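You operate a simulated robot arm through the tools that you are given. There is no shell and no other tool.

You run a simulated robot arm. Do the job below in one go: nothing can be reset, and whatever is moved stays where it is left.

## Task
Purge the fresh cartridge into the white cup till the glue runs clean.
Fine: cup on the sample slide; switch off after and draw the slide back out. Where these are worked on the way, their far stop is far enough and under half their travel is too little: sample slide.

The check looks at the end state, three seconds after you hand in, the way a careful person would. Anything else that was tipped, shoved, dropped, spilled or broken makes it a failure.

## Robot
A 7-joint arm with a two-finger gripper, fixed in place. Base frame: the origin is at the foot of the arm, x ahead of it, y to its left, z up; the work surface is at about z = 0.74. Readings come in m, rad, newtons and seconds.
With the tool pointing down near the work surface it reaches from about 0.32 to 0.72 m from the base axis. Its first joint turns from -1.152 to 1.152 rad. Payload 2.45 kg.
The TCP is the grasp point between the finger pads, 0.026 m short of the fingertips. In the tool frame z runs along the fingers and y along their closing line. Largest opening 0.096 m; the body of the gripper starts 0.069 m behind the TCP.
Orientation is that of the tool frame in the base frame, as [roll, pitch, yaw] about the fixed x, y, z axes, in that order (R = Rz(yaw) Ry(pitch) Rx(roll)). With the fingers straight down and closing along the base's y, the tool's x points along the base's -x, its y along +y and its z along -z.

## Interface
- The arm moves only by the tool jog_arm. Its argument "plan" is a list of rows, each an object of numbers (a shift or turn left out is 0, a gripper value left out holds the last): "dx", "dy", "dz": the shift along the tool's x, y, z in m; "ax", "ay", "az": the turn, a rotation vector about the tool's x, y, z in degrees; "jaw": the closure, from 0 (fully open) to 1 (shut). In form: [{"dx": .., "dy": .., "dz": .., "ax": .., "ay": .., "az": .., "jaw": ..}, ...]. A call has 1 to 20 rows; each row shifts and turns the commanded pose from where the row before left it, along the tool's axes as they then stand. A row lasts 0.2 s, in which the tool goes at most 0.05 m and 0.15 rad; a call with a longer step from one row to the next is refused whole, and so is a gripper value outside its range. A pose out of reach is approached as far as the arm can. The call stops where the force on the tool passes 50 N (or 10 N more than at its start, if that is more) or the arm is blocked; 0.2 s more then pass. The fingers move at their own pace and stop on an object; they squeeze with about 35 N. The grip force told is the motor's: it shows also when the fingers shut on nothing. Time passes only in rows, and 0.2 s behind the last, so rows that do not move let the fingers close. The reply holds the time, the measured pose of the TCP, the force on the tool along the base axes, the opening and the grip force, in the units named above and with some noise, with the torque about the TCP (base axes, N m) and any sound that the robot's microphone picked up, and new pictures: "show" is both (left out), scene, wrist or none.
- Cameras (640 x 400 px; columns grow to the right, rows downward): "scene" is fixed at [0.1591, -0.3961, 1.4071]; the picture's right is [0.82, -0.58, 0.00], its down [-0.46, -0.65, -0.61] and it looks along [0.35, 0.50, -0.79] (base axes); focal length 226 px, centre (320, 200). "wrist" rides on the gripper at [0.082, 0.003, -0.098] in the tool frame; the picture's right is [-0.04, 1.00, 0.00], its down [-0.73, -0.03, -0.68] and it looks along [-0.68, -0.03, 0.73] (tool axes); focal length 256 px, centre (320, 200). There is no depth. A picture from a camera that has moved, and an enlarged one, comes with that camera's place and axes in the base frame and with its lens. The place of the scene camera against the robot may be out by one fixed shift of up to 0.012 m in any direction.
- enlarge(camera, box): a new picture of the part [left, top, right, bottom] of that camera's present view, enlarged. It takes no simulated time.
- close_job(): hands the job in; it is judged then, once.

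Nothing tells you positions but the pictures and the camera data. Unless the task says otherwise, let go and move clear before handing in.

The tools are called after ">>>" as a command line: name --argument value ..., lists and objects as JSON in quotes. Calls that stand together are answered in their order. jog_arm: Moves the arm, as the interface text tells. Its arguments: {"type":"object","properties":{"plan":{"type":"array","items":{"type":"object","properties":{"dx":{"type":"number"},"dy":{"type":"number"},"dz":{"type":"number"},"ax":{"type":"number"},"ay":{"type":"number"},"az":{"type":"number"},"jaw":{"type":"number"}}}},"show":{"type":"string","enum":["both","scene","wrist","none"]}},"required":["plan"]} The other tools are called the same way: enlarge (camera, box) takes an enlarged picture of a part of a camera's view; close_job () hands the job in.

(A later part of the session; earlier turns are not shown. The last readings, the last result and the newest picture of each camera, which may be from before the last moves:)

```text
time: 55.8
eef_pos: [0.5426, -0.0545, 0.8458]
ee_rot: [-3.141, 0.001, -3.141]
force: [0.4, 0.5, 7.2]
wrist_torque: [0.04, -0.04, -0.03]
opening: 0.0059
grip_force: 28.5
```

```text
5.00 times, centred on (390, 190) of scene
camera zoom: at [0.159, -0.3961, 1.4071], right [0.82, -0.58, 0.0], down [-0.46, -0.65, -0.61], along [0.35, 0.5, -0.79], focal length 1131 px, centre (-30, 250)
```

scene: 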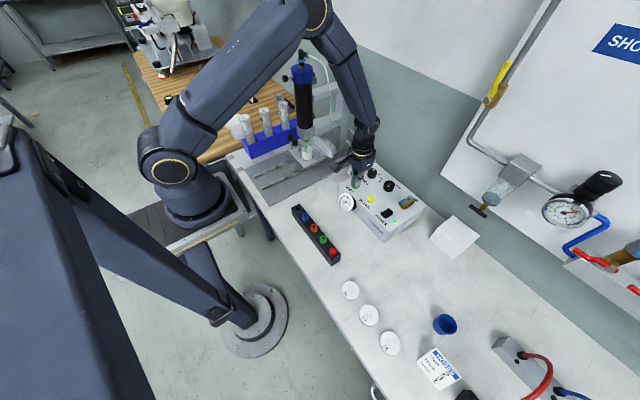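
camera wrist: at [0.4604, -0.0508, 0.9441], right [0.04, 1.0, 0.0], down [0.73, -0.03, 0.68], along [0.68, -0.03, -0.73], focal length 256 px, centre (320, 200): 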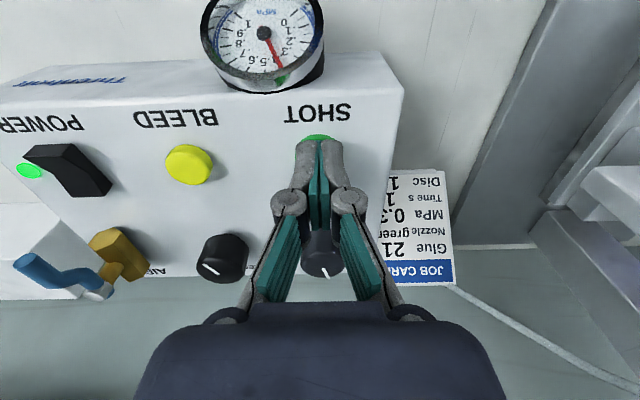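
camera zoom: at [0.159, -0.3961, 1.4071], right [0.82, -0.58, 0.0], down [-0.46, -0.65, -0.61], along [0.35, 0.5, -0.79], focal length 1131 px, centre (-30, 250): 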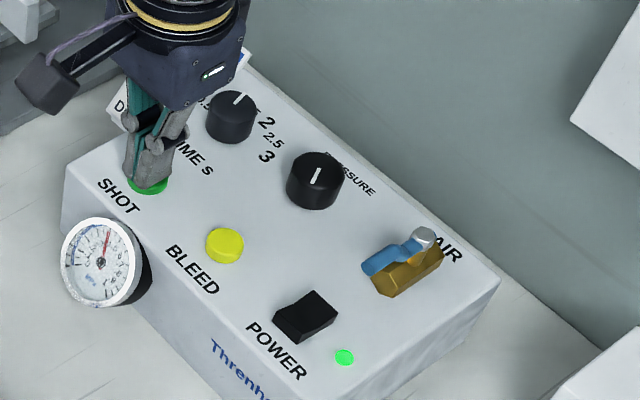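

Still nothing. I'll cycle SHOT again, since the line may simply need priming, and watch for any change.

>>> jog_arm --plan '[{"dz": -0.008}, {}, {"dz": 0.008}, {}, {}]' --show "none"

>>> enlarge --camera "scene" --box '[298, 138, 314, 152]'

```text
time: 57.0
eef_pos: [0.5413, -0.055, 0.8451]
ee_rot: [3.141, 0.001, -3.141]
force: [-1.5, 1.9, 7.5]
wrist_torque: [0.05, 0.0, -0.02]
opening: 0.0062
grip_force: 28.6
heard: click
```

```text
16.00 times, centred on (306, 145) of scene
camera zoom: at [0.159, -0.3961, 1.4071], right [0.82, -0.58, 0.0], down [-0.46, -0.65, -0.61], along [0.35, 0.5, -0.79], focal length 3620 px, centre (544, 1080)
```

zoom: 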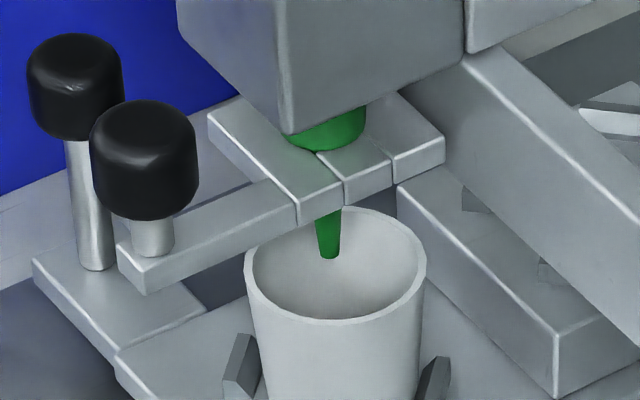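

I'll lift off and bring the wrist camera near the nozzle so I can look into the cup directly.

>>> jog_arm --plan '[{"dz": -0.02}, {"dz": -0.035}, {"dz": -0.04, "dx": 0.01}, {"dz": -0.02, "dy": 0.03, "dx": 0.015}, {"dy": 0.045, "dx": 0.01}, {"dy": 0.045, "dx": 0.005}, {"dy": 0.015}, {}]' --show "wrist"

>>> enlarge --camera "wrist" --box '[400, 60, 560, 240]'

```text
time: 58.8
eef_pos: [0.5015, 0.0833, 0.9613]
ee_rot: [-3.141, -0.001, 3.142]
force: [0.9, 0.0, 0.3]
wrist_torque: [-0.03, 0.0, 0.0]
opening: 0.0
grip_force: 29.0
camera wrist: at [0.4199, 0.0861, 1.0598], right [0.04, 1.0, 0.0], down [0.73, -0.03, 0.68], along [0.68, -0.03, -0.73], focal length 256 px, centre (320, 200)
```

wrist: 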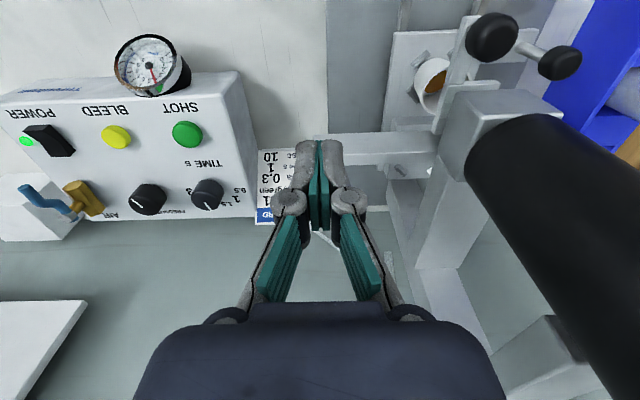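

```text
2.22 times, centred on (480, 150) of wrist
camera zoom: at [0.4199, 0.0861, 1.0598], right [0.04, 1.0, 0.0], down [0.73, -0.03, 0.68], along [0.68, -0.03, -0.73], focal length 569 px, centre (-36, 311)
```

zoom: 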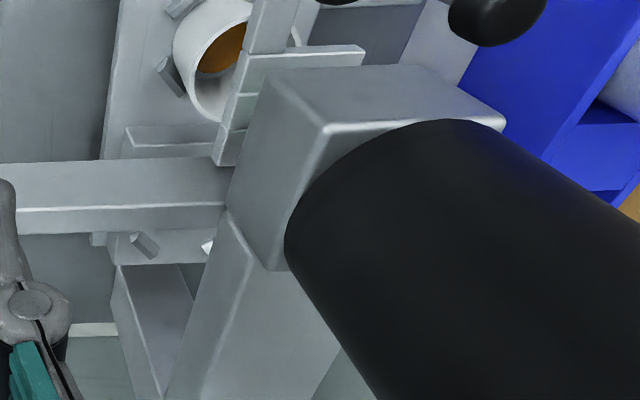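

There is brownish glue in the bottom of the cup, so SHOT is dispensing; it was hidden from the scene camera. I'll zoom in on it.

>>> enlarge --camera "wrist" --box '[410, 50, 460, 115]'

>>> enlarge --camera "scene" --box '[298, 138, 314, 152]'

```text
6.15 times, centred on (435, 82) of wrist
camera zoom: at [0.4199, 0.0861, 1.0598], right [0.04, 1.0, 0.0], down [0.73, -0.03, 0.68], along [0.68, -0.03, -0.73], focal length 1575 px, centre (-388, 923)
```

zoom: 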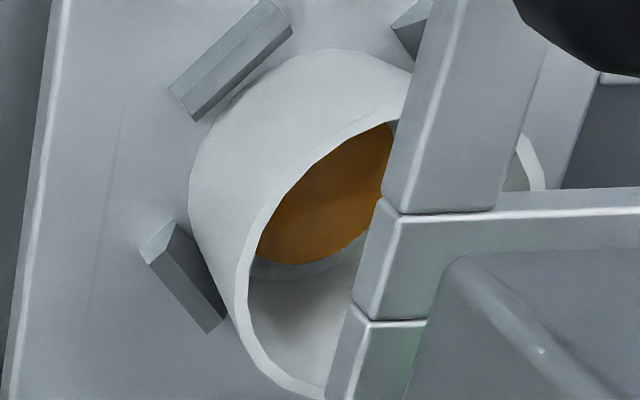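

```text
16.00 times, centred on (306, 145) of scene
camera zoom: at [0.1591, -0.3961, 1.4071], right [0.82, -0.58, 0.0], down [-0.46, -0.65, -0.61], along [0.35, 0.5, -0.79], focal length 3620 px, centre (544, 1080)
```

zoom: 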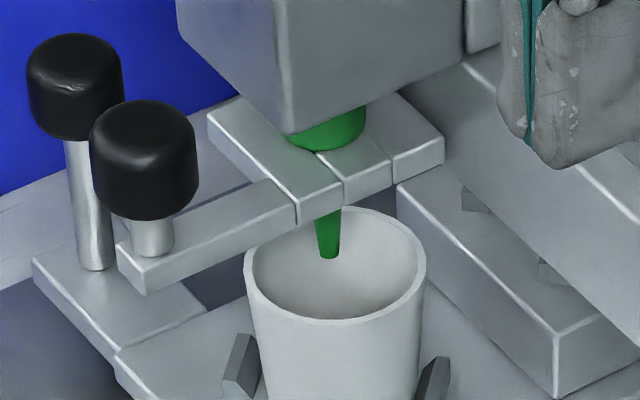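

The puddle is amber-brown, so glue flows about one small charge per shot. I'll go back to SHOT, fire more shots, and compare the colour.

>>> jog_arm --plan '[{"dy": -0.045, "dx": -0.013}, {"dy": -0.045, "dx": -0.013}, {"dy": -0.045, "dx": -0.014}, {"dz": 0.04}, {"dz": 0.04}, {"dz": 0.025}, {}]' --show "wrist"

```text
time: 60.4
eef_pos: [0.5433, -0.0554, 0.8546]
ee_rot: [-3.14, 0.0, 3.141]
force: [-0.2, 0.8, -0.4]
wrist_torque: [-0.02, -0.01, -0.03]
opening: 0.0
grip_force: 28.8
camera wrist: at [0.4604, -0.051, 0.9532], right [0.04, 1.0, 0.0], down [0.73, -0.03, 0.68], along [0.68, -0.03, -0.73], focal length 256 px, centre (320, 200)
```

wrist: 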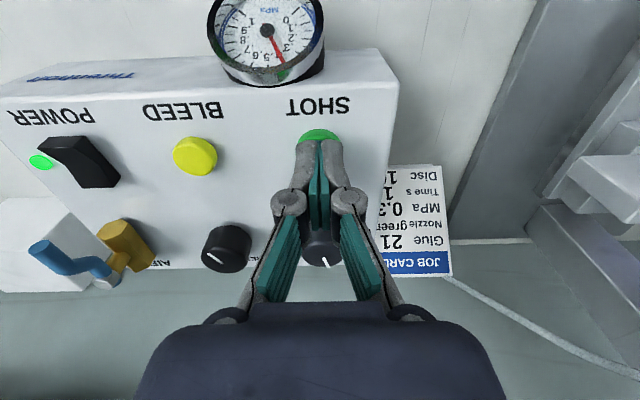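

>>> jog_arm --plan '[{"dz": 0.0095}]' --show "none"

>>> enlarge --camera "scene" --box '[301, 140, 313, 150]'

```text
time: 60.8
eef_pos: [0.5432, -0.0545, 0.8452]
ee_rot: [3.141, 0.002, 3.141]
force: [-4.3, -1.0, 8.8]
wrist_torque: [-0.03, 0.09, 0.0]
opening: 0.0061
grip_force: 28.4
heard: click
```

```text
16.00 times, centred on (307, 145) of scene
camera zoom: at [0.1588, -0.3961, 1.4071], right [0.82, -0.58, 0.0], down [-0.46, -0.65, -0.61], along [0.35, 0.5, -0.79], focal length 3620 px, centre (528, 1080)
```

zoom: 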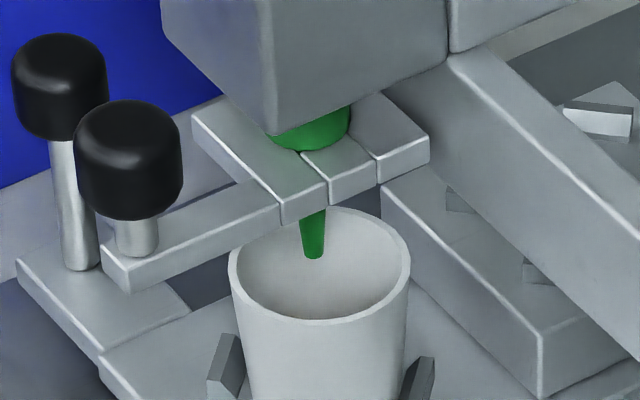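

>>> jog_arm --plan '[{}, {}]' --show "none"

>>> enlarge --camera "scene" --box '[301, 140, 313, 150]'

>>> enlarge --camera "scene" --box '[337, 188, 361, 212]'

```text
time: 61.4
eef_pos: [0.5427, -0.0543, 0.8443]
ee_rot: [3.141, 0.001, 3.141]
force: [-2.6, -1.8, 10.0]
wrist_torque: [-0.06, 0.06, -0.02]
opening: 0.006
grip_force: 28.7
```

```text
16.00 times, centred on (307, 145) of scene
camera zoom: at [0.1589, -0.3961, 1.4071], right [0.82, -0.58, 0.0], down [-0.46, -0.65, -0.61], along [0.35, 0.5, -0.79], focal length 3620 px, centre (528, 1080)
```

zoom: 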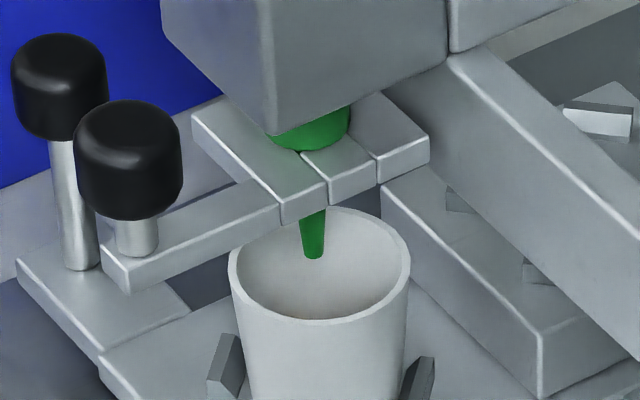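

```text
16.00 times, centred on (349, 200) of scene
camera zoom: at [0.1589, -0.3961, 1.4071], right [0.82, -0.58, 0.0], down [-0.46, -0.65, -0.61], along [0.35, 0.5, -0.79], focal length 3620 px, centre (-144, 200)
```

zoom: 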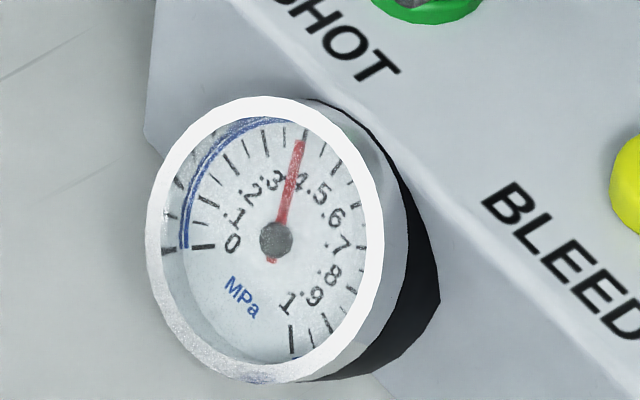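

A warm tint is growing inside the cup, so glue is flowing in. I'll finish this shot, fire one more, and then look in again.

>>> jog_arm --plan '[{}, {}, {}, {}, {}, {"dz": -0.008}, {}, {"dz": 0.008}, {}, {}, {}, {}, {}, {}, {}, {}, {}]' --show "none"

>>> enlarge --camera "scene" --box '[301, 140, 313, 150]'

```text
time: 65.0
eef_pos: [0.5429, -0.0548, 0.8454]
ee_rot: [-3.142, 0.003, 3.141]
force: [0.7, 0.1, 5.7]
wrist_torque: [0.04, -0.04, -0.03]
opening: 0.0059
grip_force: 28.6
heard: click
```

```text
16.00 times, centred on (307, 145) of scene
camera zoom: at [0.159, -0.3961, 1.4071], right [0.82, -0.58, 0.0], down [-0.46, -0.65, -0.61], along [0.35, 0.5, -0.79], focal length 3620 px, centre (528, 1080)
```

zoom: 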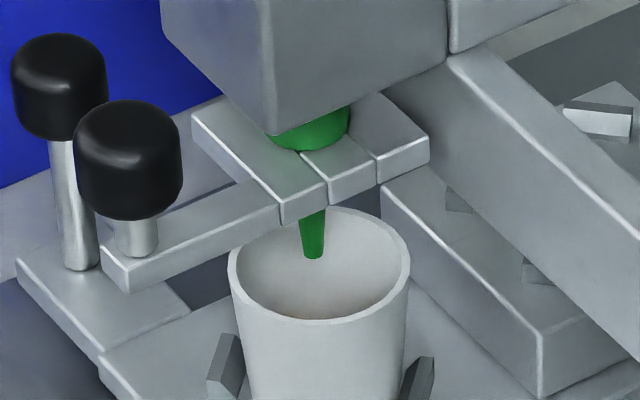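

Five shots so far. I'll go back to the viewing pose and check the puddle's colour and level.

>>> jog_arm --plan '[{"dz": -0.025}, {"dz": -0.045}, {"dz": -0.045}, {"dy": 0.045, "dx": 0.013}, {"dy": 0.045, "dx": 0.013}, {"dy": 0.045, "dx": 0.014}, {}]' --show "wrist"

>>> enlarge --camera "wrist" --box '[410, 50, 460, 115]'

>>> enlarge --camera "scene" --box '[301, 140, 313, 150]'

```text
time: 66.5
eef_pos: [0.5033, 0.0821, 0.9633]
ee_rot: [-3.141, 0.001, -3.14]
force: [0.7, 0.1, 0.1]
wrist_torque: [0.03, 0.04, 0.01]
opening: 0.0
grip_force: 28.2
camera wrist: at [0.4211, 0.0849, 1.0615], right [0.04, 1.0, 0.0], down [0.73, -0.03, 0.68], along [0.68, -0.03, -0.73], focal length 256 px, centre (320, 200)
```

wrist: 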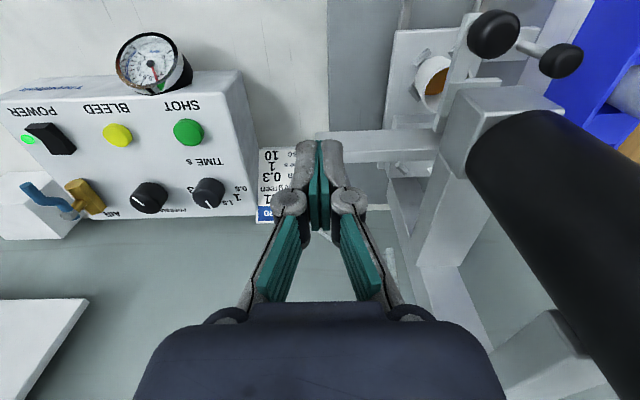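

```text
6.15 times, centred on (435, 82) of wrist
camera zoom: at [0.4211, 0.0849, 1.0615], right [0.04, 1.0, 0.0], down [0.73, -0.03, 0.68], along [0.68, -0.03, -0.73], focal length 1575 px, centre (-388, 923)
```

zoom: 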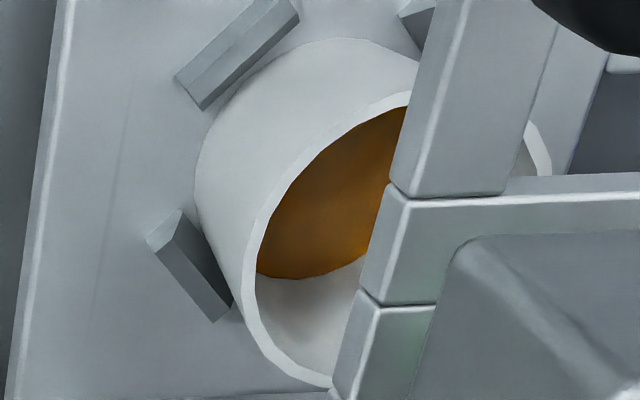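

```text
16.00 times, centred on (307, 145) of scene
camera zoom: at [0.1591, -0.3961, 1.4071], right [0.82, -0.58, 0.0], down [-0.46, -0.65, -0.61], along [0.35, 0.5, -0.79], focal length 3620 px, centre (528, 1080)
```

zoom: 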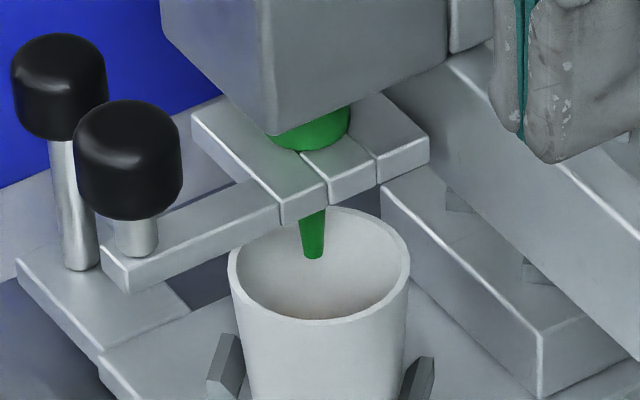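

The puddle has grown to about 5 mm deep and is still amber-brown. I'll check the time-knob setting and the colour of the rack tubes for reference.

>>> enlarge --camera "wrist" --box '[160, 150, 270, 225]'

>>> enlarge --camera "scene" --box '[235, 95, 300, 150]'

>>> enlarge --camera "wrist" --box '[410, 60, 450, 110]'

```text
5.33 times, centred on (215, 188) of wrist
camera zoom: at [0.4211, 0.0849, 1.0615], right [0.04, 1.0, 0.0], down [0.73, -0.03, 0.68], along [0.68, -0.03, -0.73], focal length 1365 px, centre (880, 267)
```

zoom: 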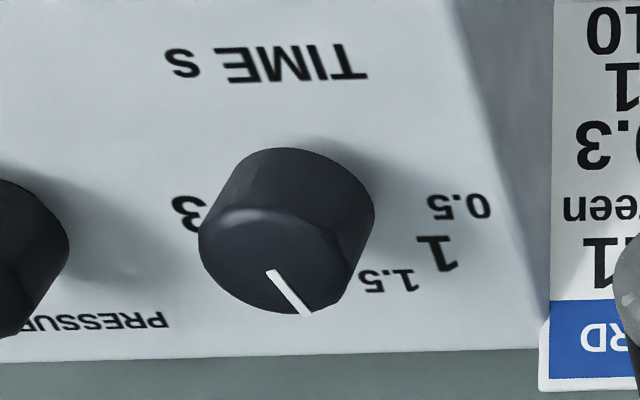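

```text
7.27 times, centred on (268, 122) of scene
camera zoom: at [0.1591, -0.3961, 1.4071], right [0.82, -0.58, 0.0], down [-0.46, -0.65, -0.61], along [0.35, 0.5, -0.79], focal length 1645 px, centre (702, 764)
```

zoom: 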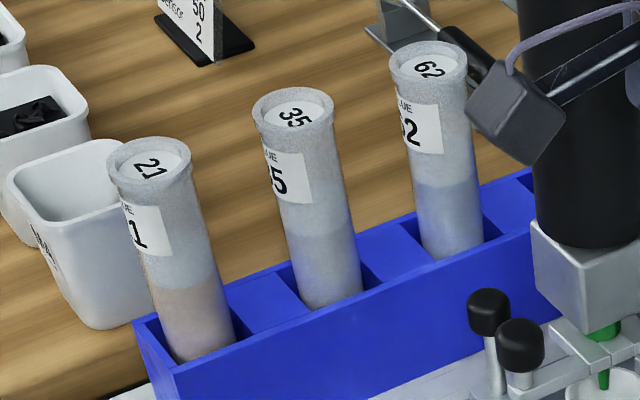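

```text
8.00 times, centred on (430, 85) of wrist
camera zoom: at [0.4211, 0.0849, 1.0615], right [0.04, 1.0, 0.0], down [0.73, -0.03, 0.68], along [0.68, -0.03, -0.73], focal length 2048 px, centre (-560, 1120)
```

zoom: 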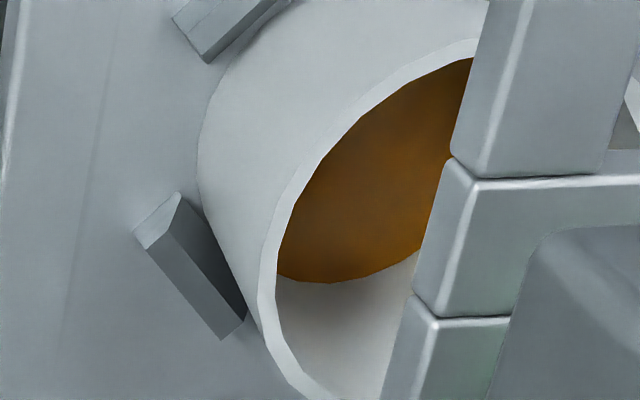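

TIME is set around 1.5–2 s and pressure stays at 0.4. I'll go back and fire several more shots, then compare.

>>> jog_arm --plan '[{"dy": -0.045, "dx": -0.013}, {"dy": -0.045, "dx": -0.013}, {"dy": -0.045, "dx": -0.014}, {"dz": 0.04}, {"dz": 0.04}, {"dz": 0.025}, {}, {"dz": 0.0098}, {}, {}, {}, {}, {}, {}, {}, {}, {}]' --show "none"

>>> enlarge --camera "scene" --box '[301, 140, 313, 150]'

```text
time: 70.2
eef_pos: [0.5436, -0.0549, 0.8462]
ee_rot: [-3.14, 0.002, -3.141]
force: [1.7, -0.5, 6.7]
wrist_torque: [-0.03, -0.01, 0.01]
opening: 0.0057
grip_force: 28.1
heard: click
```

```text
16.00 times, centred on (307, 145) of scene
camera zoom: at [0.159, -0.3961, 1.4071], right [0.82, -0.58, 0.0], down [-0.46, -0.65, -0.61], along [0.35, 0.5, -0.79], focal length 3620 px, centre (528, 1080)
```

zoom: 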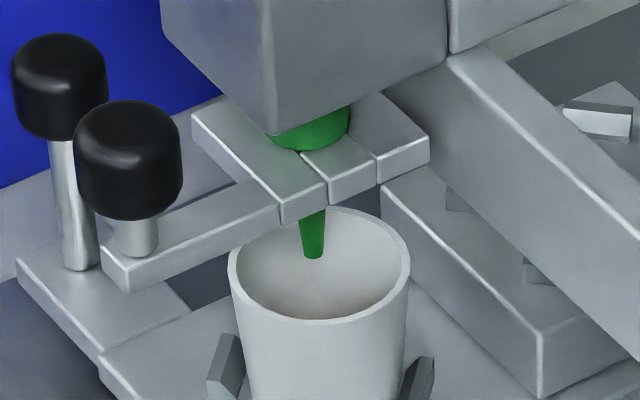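

>>> jog_arm --plan '[{"dz": -0.008}, {}, {"dz": 0.008}, {}, {}, {}, {}, {}, {}, {}, {"dz": -0.008}, {}, {"dz": 0.008}, {}, {}, {}, {}, {}, {}, {}]' --show "none"

>>> enlarge --camera "scene" --box '[301, 140, 313, 150]'

```text
time: 74.3
eef_pos: [0.5438, -0.0542, 0.8443]
ee_rot: [-3.141, 0.002, -3.139]
force: [-0.5, -1.8, 10.9]
wrist_torque: [-0.01, 0.0, -0.02]
opening: 0.0061
grip_force: 28.5
heard: click, click
```

```text
16.00 times, centred on (307, 145) of scene
camera zoom: at [0.1589, -0.3962, 1.4071], right [0.82, -0.58, 0.0], down [-0.46, -0.65, -0.61], along [0.35, 0.5, -0.79], focal length 3620 px, centre (528, 1080)
```

zoom: 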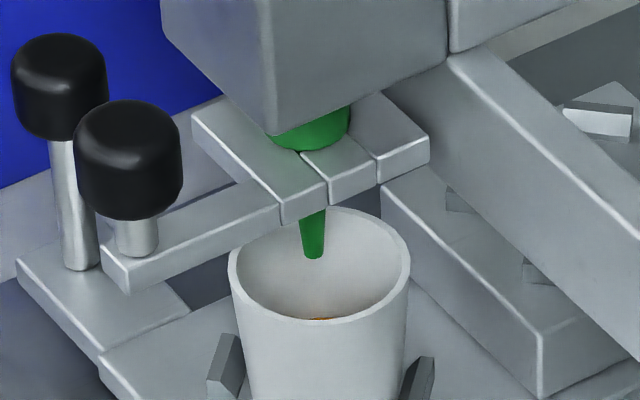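

The puddle edge now shows in the scene view. I'll look in with the wrist camera again.

>>> jog_arm --plan '[{"dz": -0.025}, {"dz": -0.045}, {"dz": -0.045}, {"dy": 0.045, "dx": 0.013}, {"dy": 0.045, "dx": 0.013}, {"dy": 0.045, "dx": 0.014}, {}]' --show "none"

>>> enlarge --camera "wrist" --box '[410, 60, 450, 110]'

>>> enlarge --camera "scene" --box '[301, 140, 313, 150]'

```text
time: 76.0
eef_pos: [0.5035, 0.0786, 0.9639]
ee_rot: [3.141, -0.001, 3.141]
force: [-0.7, 0.7, -0.1]
wrist_torque: [-0.01, -0.02, 0.01]
opening: 0.0
grip_force: 28.3
```

```text
8.00 times, centred on (430, 85) of wrist
camera zoom: at [0.4218, 0.0826, 1.0613], right [0.04, 1.0, 0.0], down [0.73, -0.03, 0.68], along [0.68, -0.03, -0.73], focal length 2048 px, centre (-560, 1120)
```

zoom: 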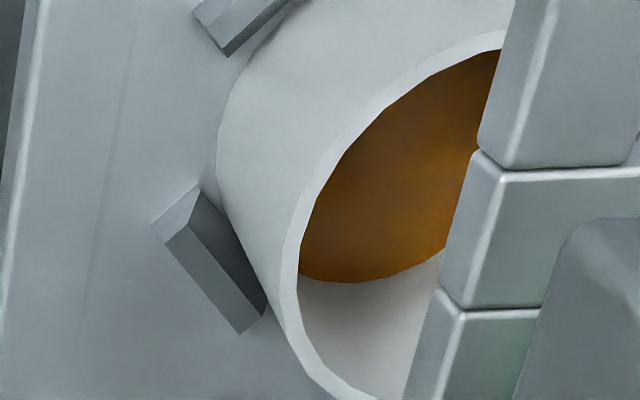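

```text
16.00 times, centred on (307, 145) of scene
camera zoom: at [0.1591, -0.3961, 1.4071], right [0.82, -0.58, 0.0], down [-0.46, -0.65, -0.61], along [0.35, 0.5, -0.79], focal length 3620 px, centre (528, 1080)
```

zoom: 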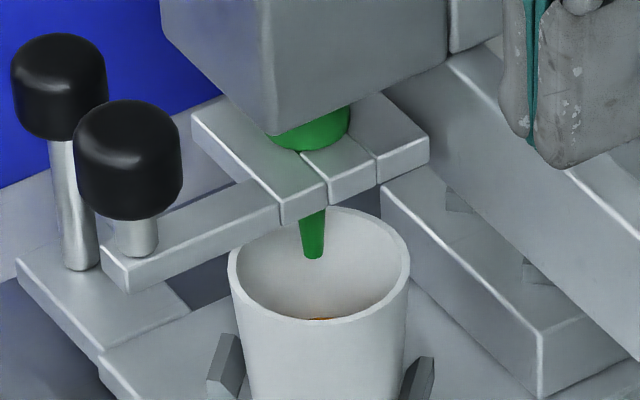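

>>> enlarge --camera "wrist" --box '[410, 50, 460, 115]'

>>> enlarge --camera "wrist" --box '[425, 70, 450, 100]'

```text
6.15 times, centred on (435, 82) of wrist
camera zoom: at [0.4218, 0.0826, 1.0613], right [0.04, 1.0, 0.0], down [0.73, -0.03, 0.68], along [0.68, -0.03, -0.73], focal length 1575 px, centre (-388, 923)
```

zoom: 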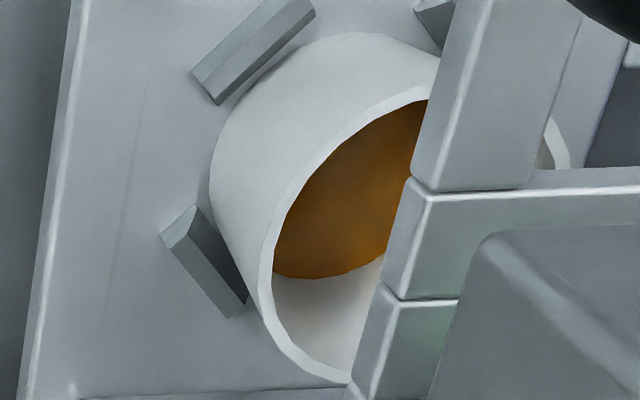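

```text
13.33 times, centred on (438, 85) of wrist
camera zoom: at [0.4218, 0.0826, 1.0613], right [0.04, 1.0, 0.0], down [0.73, -0.03, 0.68], along [0.68, -0.03, -0.73], focal length 3413 px, centre (-1247, 1733)
```

zoom: 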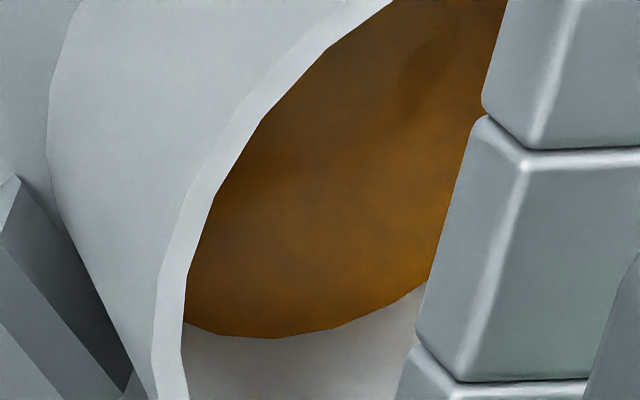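

I'll return and watch one shot in finer time steps for a visible bead or stream.

>>> jog_arm --plan '[{"dy": -0.045, "dx": -0.013}, {"dy": -0.045, "dx": -0.013}, {"dy": -0.045, "dx": -0.014}, {"dz": 0.04}, {"dz": 0.04}, {"dz": 0.025}, {}, {"dz": 0.0098}]' --show "none"

>>> enlarge --camera "scene" --box '[303, 143, 311, 150]'

```text
time: 77.8
eef_pos: [0.5431, -0.0542, 0.845]
ee_rot: [3.141, 0.001, 3.141]
force: [-2.6, 1.7, 5.5]
wrist_torque: [0.06, 0.05, -0.03]
opening: 0.006
grip_force: 28.6
heard: click
```

```text
16.00 times, centred on (307, 146) of scene
camera zoom: at [0.159, -0.3961, 1.4071], right [0.82, -0.58, 0.0], down [-0.46, -0.65, -0.61], along [0.35, 0.5, -0.79], focal length 3620 px, centre (528, 1056)
```

zoom: 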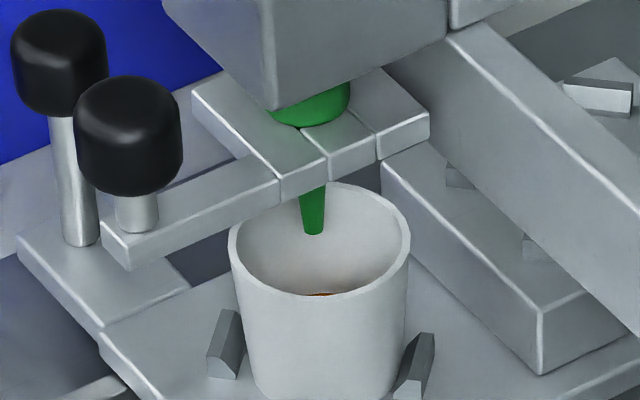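

>>> jog_arm --plan '[{}]' --show "none"

>>> enlarge --camera "scene" --box '[303, 143, 311, 150]'

```text
time: 78.2
eef_pos: [0.5443, -0.0554, 0.8457]
ee_rot: [3.14, 0.002, -3.141]
force: [-0.9, 0.1, 4.8]
wrist_torque: [0.05, 0.07, 0.01]
opening: 0.006
grip_force: 28.9
```

```text
16.00 times, centred on (307, 146) of scene
camera zoom: at [0.159, -0.3961, 1.4071], right [0.82, -0.58, 0.0], down [-0.46, -0.65, -0.61], along [0.35, 0.5, -0.79], focal length 3620 px, centre (528, 1056)
```

zoom: 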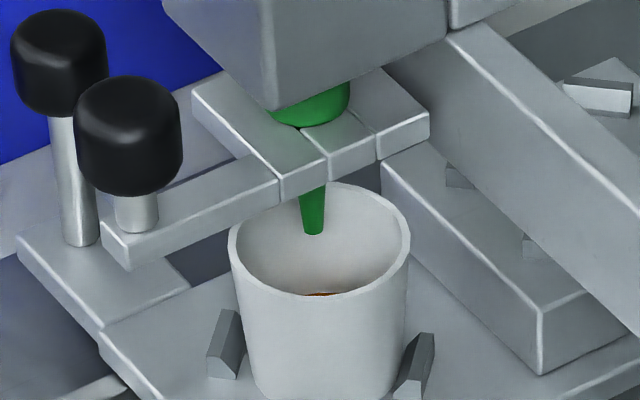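

>>> jog_arm --plan '[{}, {}]' --show "none"

>>> enlarge --camera "scene" --box '[303, 143, 311, 150]'

```text
time: 78.8
eef_pos: [0.5427, -0.0544, 0.8459]
ee_rot: [3.14, 0.002, 3.141]
force: [1.1, 1.3, 5.9]
wrist_torque: [0.03, -0.05, -0.03]
opening: 0.006
grip_force: 28.9
```

```text
16.00 times, centred on (307, 146) of scene
camera zoom: at [0.159, -0.3961, 1.4071], right [0.82, -0.58, 0.0], down [-0.46, -0.65, -0.61], along [0.35, 0.5, -0.79], focal length 3620 px, centre (528, 1056)
```

zoom: 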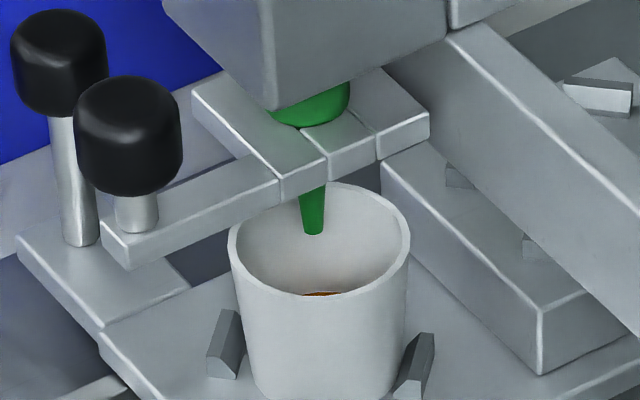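

>>> jog_arm --plan '[{}, {}, {}, {"dz": -0.008}, {}, {"dz": 0.008}, {}, {}, {}, {}, {}, {}, {}, {}, {}, {"dz": -0.008}, {}, {"dz": 0.008}, {}, {}]' --show "none"

>>> enlarge --camera "scene" --box '[303, 143, 311, 150]'

```text
time: 83.0
eef_pos: [0.5417, -0.0544, 0.8459]
ee_rot: [-3.141, 0.003, 3.14]
force: [-1.9, -0.7, 8.9]
wrist_torque: [-0.01, 0.1, -0.02]
opening: 0.006
grip_force: 28.0
heard: click, click
```

```text
16.00 times, centred on (307, 146) of scene
camera zoom: at [0.1589, -0.3961, 1.4071], right [0.82, -0.58, 0.0], down [-0.46, -0.65, -0.61], along [0.35, 0.5, -0.79], focal length 3620 px, centre (528, 1056)
```

zoom: 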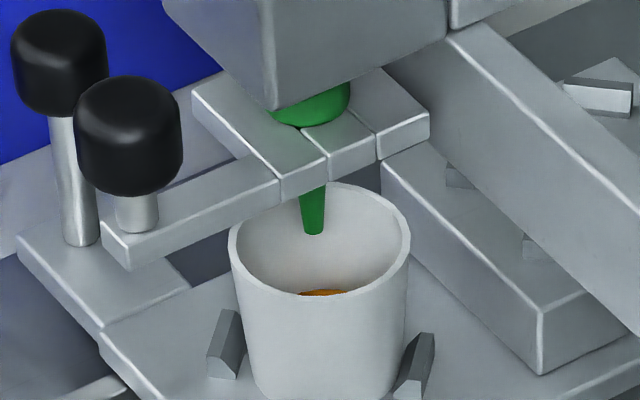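

>>> jog_arm --plan '[{}, {}, {}, {}, {}, {}, {"dz": -0.008}, {}, {"dz": 0.008}, {}, {}, {}, {}, {}, {}, {}, {}, {}]' --show "none"

>>> enlarge --camera "scene" --box '[303, 143, 311, 150]'

```text
time: 86.8
eef_pos: [0.542, -0.0529, 0.8456]
ee_rot: [-3.142, 0.002, 3.141]
force: [1.6, 1.8, 8.2]
wrist_torque: [0.03, 0.0, -0.01]
opening: 0.0057
grip_force: 28.7
heard: click
```

```text
16.00 times, centred on (307, 146) of scene
camera zoom: at [0.159, -0.3961, 1.4071], right [0.82, -0.58, 0.0], down [-0.46, -0.65, -0.61], along [0.35, 0.5, -0.79], focal length 3620 px, centre (528, 1056)
```

zoom: 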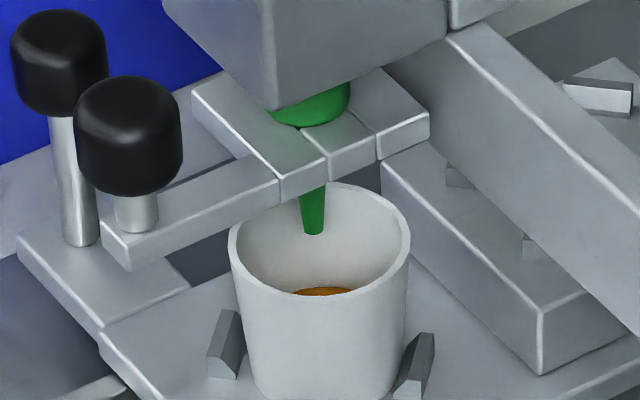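

Twelve shots in. I'll look inside again from the same viewpoint to compare colour.

>>> jog_arm --plan '[{"dz": -0.025}, {"dz": -0.045}, {"dz": -0.045}, {"dy": 0.045, "dx": 0.013}, {"dy": 0.045, "dx": 0.013}, {"dy": 0.045, "dx": 0.014}, {}]' --show "none"

>>> enlarge --camera "wrist" --box '[410, 50, 460, 115]'

>>> enlarge --camera "scene" --box '[303, 143, 311, 150]'

```text
time: 88.3
eef_pos: [0.5025, 0.0798, 0.962]
ee_rot: [-3.141, -0.001, 3.141]
force: [-0.4, -0.1, 0.3]
wrist_torque: [-0.01, 0.0, 0.01]
opening: 0.0002
grip_force: 28.5
```

```text
6.15 times, centred on (435, 82) of wrist
camera zoom: at [0.4213, 0.0838, 1.0599], right [0.04, 1.0, 0.0], down [0.73, -0.03, 0.68], along [0.68, -0.03, -0.73], focal length 1575 px, centre (-388, 923)
```

zoom: 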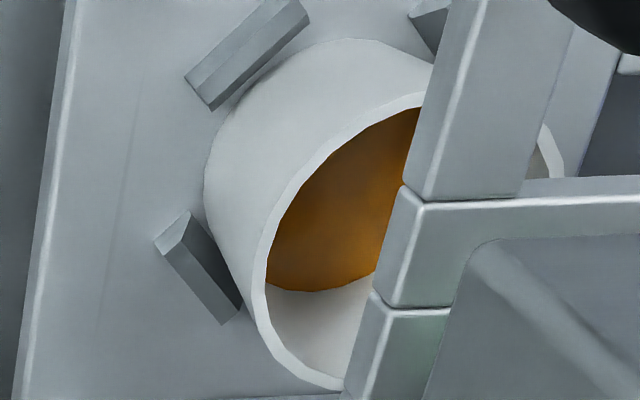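

```text
16.00 times, centred on (307, 146) of scene
camera zoom: at [0.1591, -0.3961, 1.4071], right [0.82, -0.58, 0.0], down [-0.46, -0.65, -0.61], along [0.35, 0.5, -0.79], focal length 3620 px, centre (528, 1056)
```

zoom: 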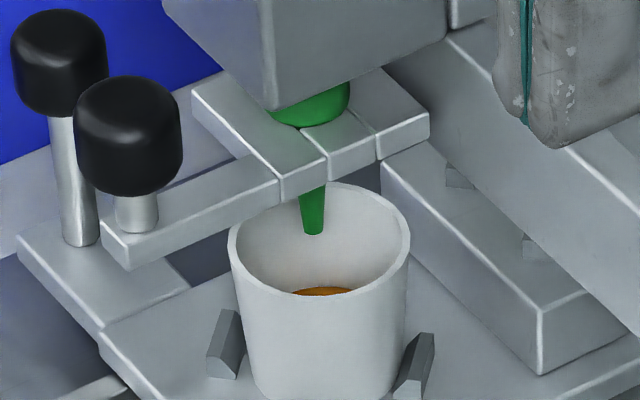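

>>> enlarge --camera "wrist" --box '[425, 70, 450, 100]'

>>> enlarge --camera "wrist" --box '[400, 30, 520, 130]'

```text
13.33 times, centred on (438, 85) of wrist
camera zoom: at [0.4213, 0.0838, 1.0599], right [0.04, 1.0, 0.0], down [0.73, -0.03, 0.68], along [0.68, -0.03, -0.73], focal length 3413 px, centre (-1247, 1733)
```

zoom: 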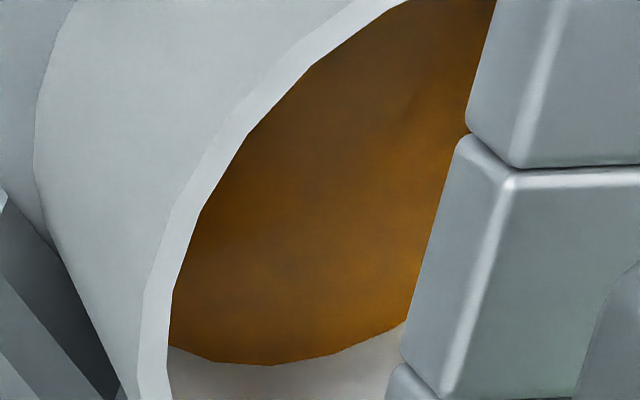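

```text
4.00 times, centred on (460, 80) of wrist
camera zoom: at [0.4213, 0.0838, 1.0599], right [0.04, 1.0, 0.0], down [0.73, -0.03, 0.68], along [0.68, -0.03, -0.73], focal length 1024 px, centre (-240, 680)
```

zoom: 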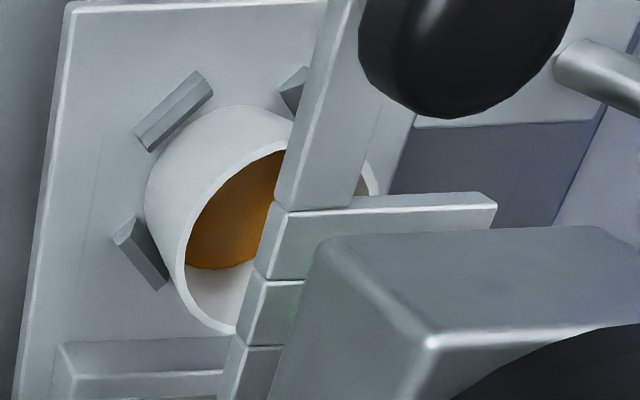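

The glue's amber matches what shows through the wall of tube 21 in the rack, and it looks uniform. I'll add three more shots for margin and check that the colour stays the same.

>>> jog_arm --plan '[{"dy": -0.045, "dx": -0.013}, {"dy": -0.045, "dx": -0.013}, {"dy": -0.045, "dx": -0.014}, {"dz": 0.04}, {"dz": 0.04}, {"dz": 0.025}, {}, {"dz": 0.0098}, {}, {}, {}, {}, {}, {}, {}, {}, {}, {"dz": -0.008}, {}]' --show "none"

>>> jog_arm --plan '[{"dz": 0.008}, {}, {}, {}, {}, {}, {}, {}, {"dz": -0.008}, {}, {"dz": 0.008}, {}, {}, {}, {}, {}, {}, {}, {}, {}]' --show "none"

>>> enlarge --camera "scene" --box '[303, 143, 311, 150]'

```text
time: 92.3
eef_pos: [0.5404, -0.0525, 0.8506]
ee_rot: [3.141, -0.001, -3.141]
force: [0.2, 0.2, -1.1]
wrist_torque: [0.01, 0.0, 0.02]
opening: 0.0001
grip_force: 28.1
heard: click
```

```text
time: 96.5
eef_pos: [0.5404, -0.0526, 0.8434]
ee_rot: [-3.141, 0.002, 3.14]
force: [0.0, 0.6, 11.5]
wrist_torque: [-0.02, 0.02, 0.0]
opening: 0.0061
grip_force: 28.3
heard: click, click
```

```text
16.00 times, centred on (307, 146) of scene
camera zoom: at [0.1589, -0.3961, 1.4071], right [0.82, -0.58, 0.0], down [-0.46, -0.65, -0.61], along [0.35, 0.5, -0.79], focal length 3620 px, centre (528, 1056)
```

zoom: 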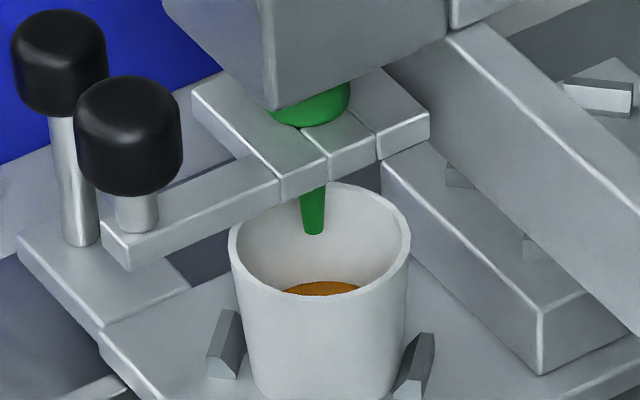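

The level rises steadily and the amber is unchanged, so it is running clean. Now I'll lift off, move to the POWER rocker, and press its raised front half to switch off.

>>> jog_arm --plan '[{"dz": -0.02}, {"dz": -0.025}, {"dy": -0.04, "dx": 0.003}, {"dy": -0.04, "dx": 0.003}, {"dy": -0.04, "dx": 0.002}, {"dy": -0.028}, {}]' --show "wrist"

>>> enlarge --camera "wrist" --box '[240, 60, 400, 200]'

>>> enlarge --camera "scene" --box '[385, 185, 435, 225]'

```text
time: 98.2
eef_pos: [0.5362, -0.2041, 0.894]
ee_rot: [3.141, 0.0, 3.141]
force: [0.1, 0.0, 0.1]
wrist_torque: [0.02, 0.0, -0.01]
opening: 0.0
grip_force: 28.1
camera wrist: at [0.4549, -0.2006, 0.9918], right [0.04, 1.0, 0.0], down [0.73, -0.03, 0.68], along [0.68, -0.03, -0.73], focal length 256 px, centre (320, 200)
```

wrist: 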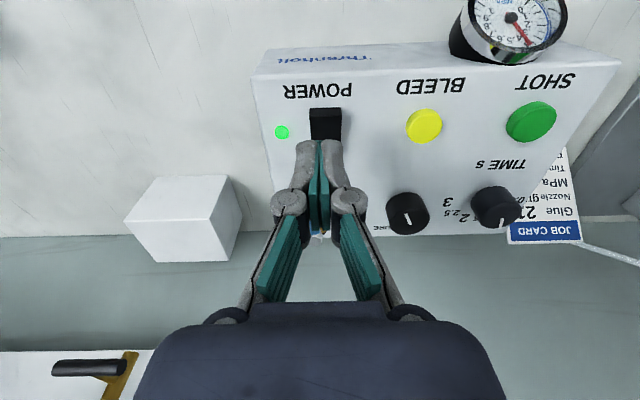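

```text
2.86 times, centred on (320, 130) of wrist
camera zoom: at [0.4549, -0.2006, 0.9918], right [0.04, 1.0, 0.0], down [0.73, -0.03, 0.68], along [0.68, -0.03, -0.73], focal length 731 px, centre (320, 400)
```

zoom: 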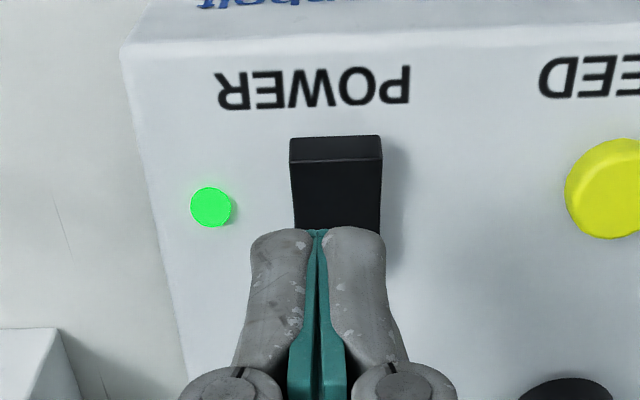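

```text
10.00 times, centred on (410, 205) of scene
camera zoom: at [0.1591, -0.3962, 1.4071], right [0.82, -0.58, 0.0], down [-0.46, -0.65, -0.61], along [0.35, 0.5, -0.79], focal length 2262 px, centre (-580, 150)
```

zoom: 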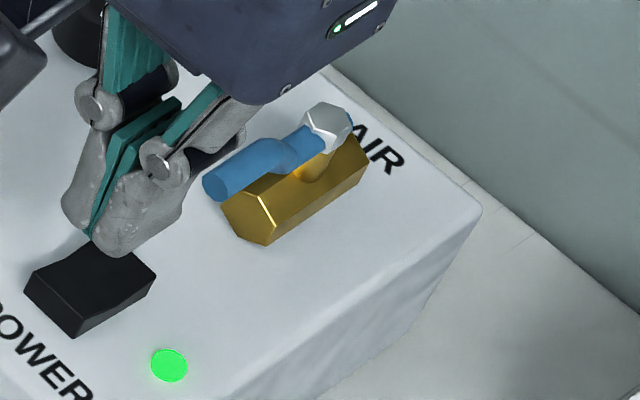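

>>> jog_arm --plan '[{"dx": 0.003, "dy": 0.0035, "dz": 0.01}, {"dz": 0.02}, {"dz": 0.006}, {}]' --show "none"

>>> enlarge --camera "scene" --box '[385, 185, 435, 225]'

>>> enlarge --camera "wrist" --box '[240, 80, 400, 220]'

```text
time: 99.2
eef_pos: [0.5334, -0.2002, 0.8542]
ee_rot: [-3.141, 0.0, 3.141]
force: [-0.9, 0.0, 1.8]
wrist_torque: [0.0, 0.03, -0.02]
opening: 0.006
grip_force: 28.4
```

```text
10.00 times, centred on (410, 205) of scene
camera zoom: at [0.159, -0.3961, 1.4071], right [0.82, -0.58, 0.0], down [-0.46, -0.65, -0.61], along [0.35, 0.5, -0.79], focal length 2262 px, centre (-580, 150)
```

zoom: 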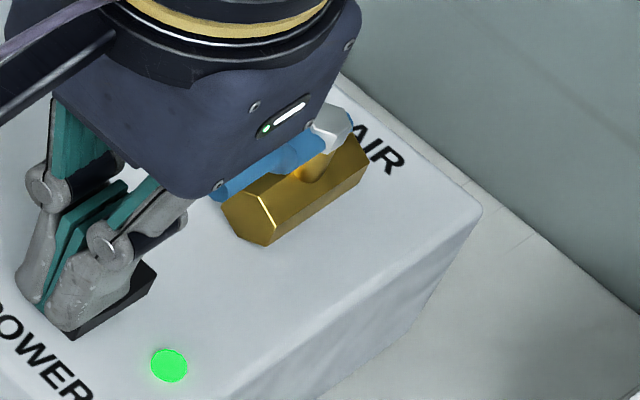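

```text
2.86 times, centred on (320, 150) of wrist
camera zoom: at [0.4509, -0.1972, 0.9528], right [0.04, 1.0, 0.0], down [0.73, -0.03, 0.68], along [0.68, -0.03, -0.73], focal length 731 px, centre (320, 343)
```

zoom: 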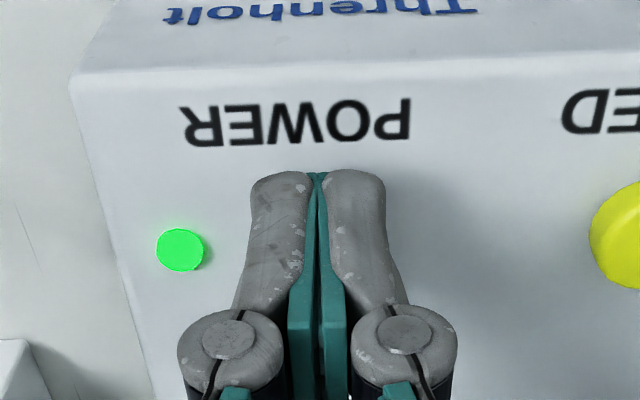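

Contact with the rocker's front half. I'll press gently further and watch the LED.

>>> jog_arm --plan '[{"dz": 0.002}, {"dz": 0.0015}]' --show "none"

>>> enlarge --camera "scene" --box '[385, 185, 435, 225]'

```text
time: 99.8
eef_pos: [0.531, -0.2003, 0.853]
ee_rot: [-3.141, 0.004, 3.141]
force: [-8.2, 0.5, 27.4]
wrist_torque: [0.02, -0.1, 0.05]
opening: 0.0058
grip_force: 28.5
```

```text
10.00 times, centred on (410, 205) of scene
camera zoom: at [0.1584, -0.3959, 1.4072], right [0.82, -0.58, 0.0], down [-0.46, -0.65, -0.61], along [0.35, 0.5, -0.79], focal length 2262 px, centre (-580, 150)
```

zoom: 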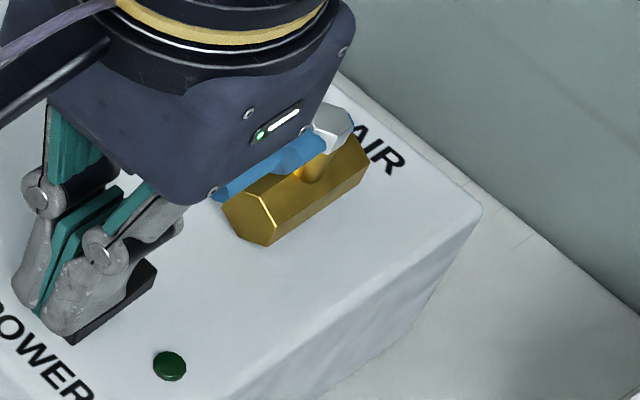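

The LED is dark, so power is off. I'll lift off, retreat, and travel back to the slide's knob.

>>> jog_arm --plan '[{"dz": -0.015}, {"dz": -0.03}, {"dz": -0.03, "dx": 0.03}, {"dz": -0.03, "dx": 0.035}, {"dz": -0.02, "dx": 0.04}, {"dx": 0.04, "dy": 0.02}, {"dx": 0.015, "dy": 0.04}, {"dy": 0.045}, {"dy": 0.045}, {"dy": 0.045}, {"dy": 0.045}, {"dy": 0.045}, {"dy": 0.045}, {"dy": 0.045}, {"dy": 0.045}, {"dy": 0.04}, {}]' --show "both"

>>> enlarge --camera "scene" --box '[340, 160, 440, 240]'

```text
time: 103.3
eef_pos: [0.3717, 0.261, 0.9767]
ee_rot: [-3.14, 0.0, -3.14]
force: [-0.7, -0.4, 0.1]
wrist_torque: [0.0, 0.03, 0.0]
opening: 0.0
grip_force: 28.8
camera wrist: at [0.2894, 0.2641, 1.0755], right [0.04, 1.0, 0.0], down [0.73, -0.03, 0.68], along [0.68, -0.03, -0.73], focal length 256 px, centre (320, 200)
```

scene: 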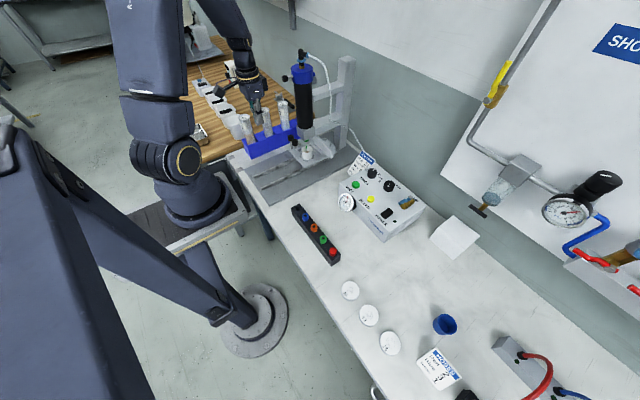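
wrist: 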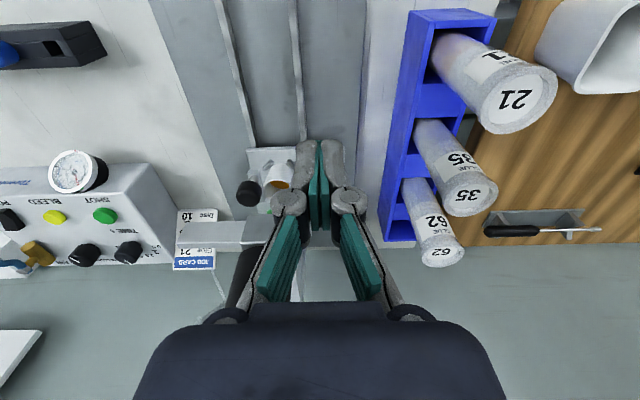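

```text
5.00 times, centred on (390, 200) of scene
camera zoom: at [0.1591, -0.3961, 1.4071], right [0.82, -0.58, 0.0], down [-0.46, -0.65, -0.61], along [0.35, 0.5, -0.79], focal length 1131 px, centre (-30, 200)
```

zoom: 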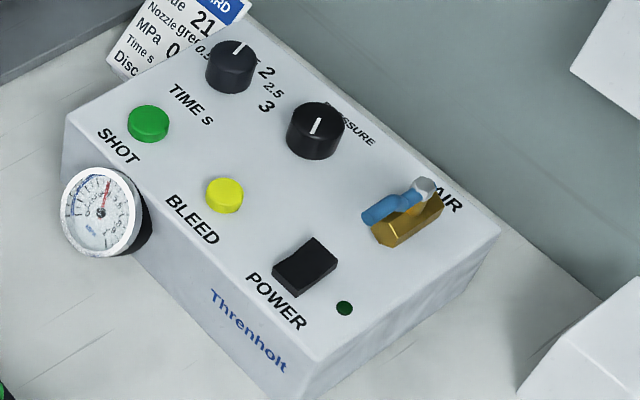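

>>> enlarge --camera "wrist" --box '[230, 140, 300, 220]'

>>> enlarge --camera "scene" --box '[303, 143, 311, 150]'

```text
5.00 times, centred on (265, 180) of wrist
camera zoom: at [0.2894, 0.2641, 1.0755], right [0.04, 1.0, 0.0], down [0.73, -0.03, 0.68], along [0.68, -0.03, -0.73], focal length 1280 px, centre (595, 300)
```

zoom: 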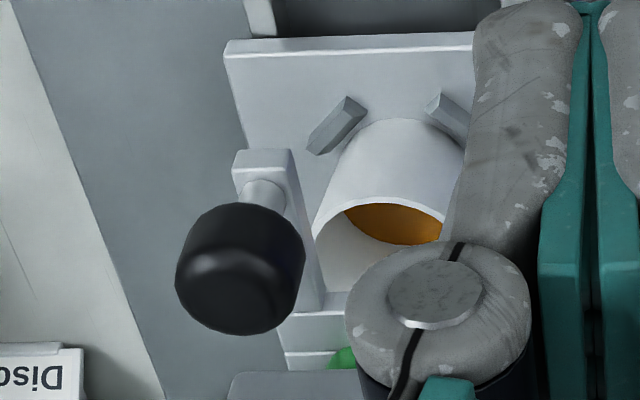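

```text
16.00 times, centred on (307, 146) of scene
camera zoom: at [0.1591, -0.3961, 1.4071], right [0.82, -0.58, 0.0], down [-0.46, -0.65, -0.61], along [0.35, 0.5, -0.79], focal length 3620 px, centre (528, 1056)
```

zoom: 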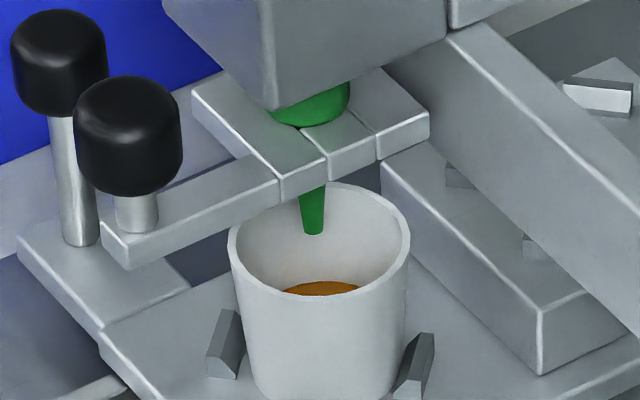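

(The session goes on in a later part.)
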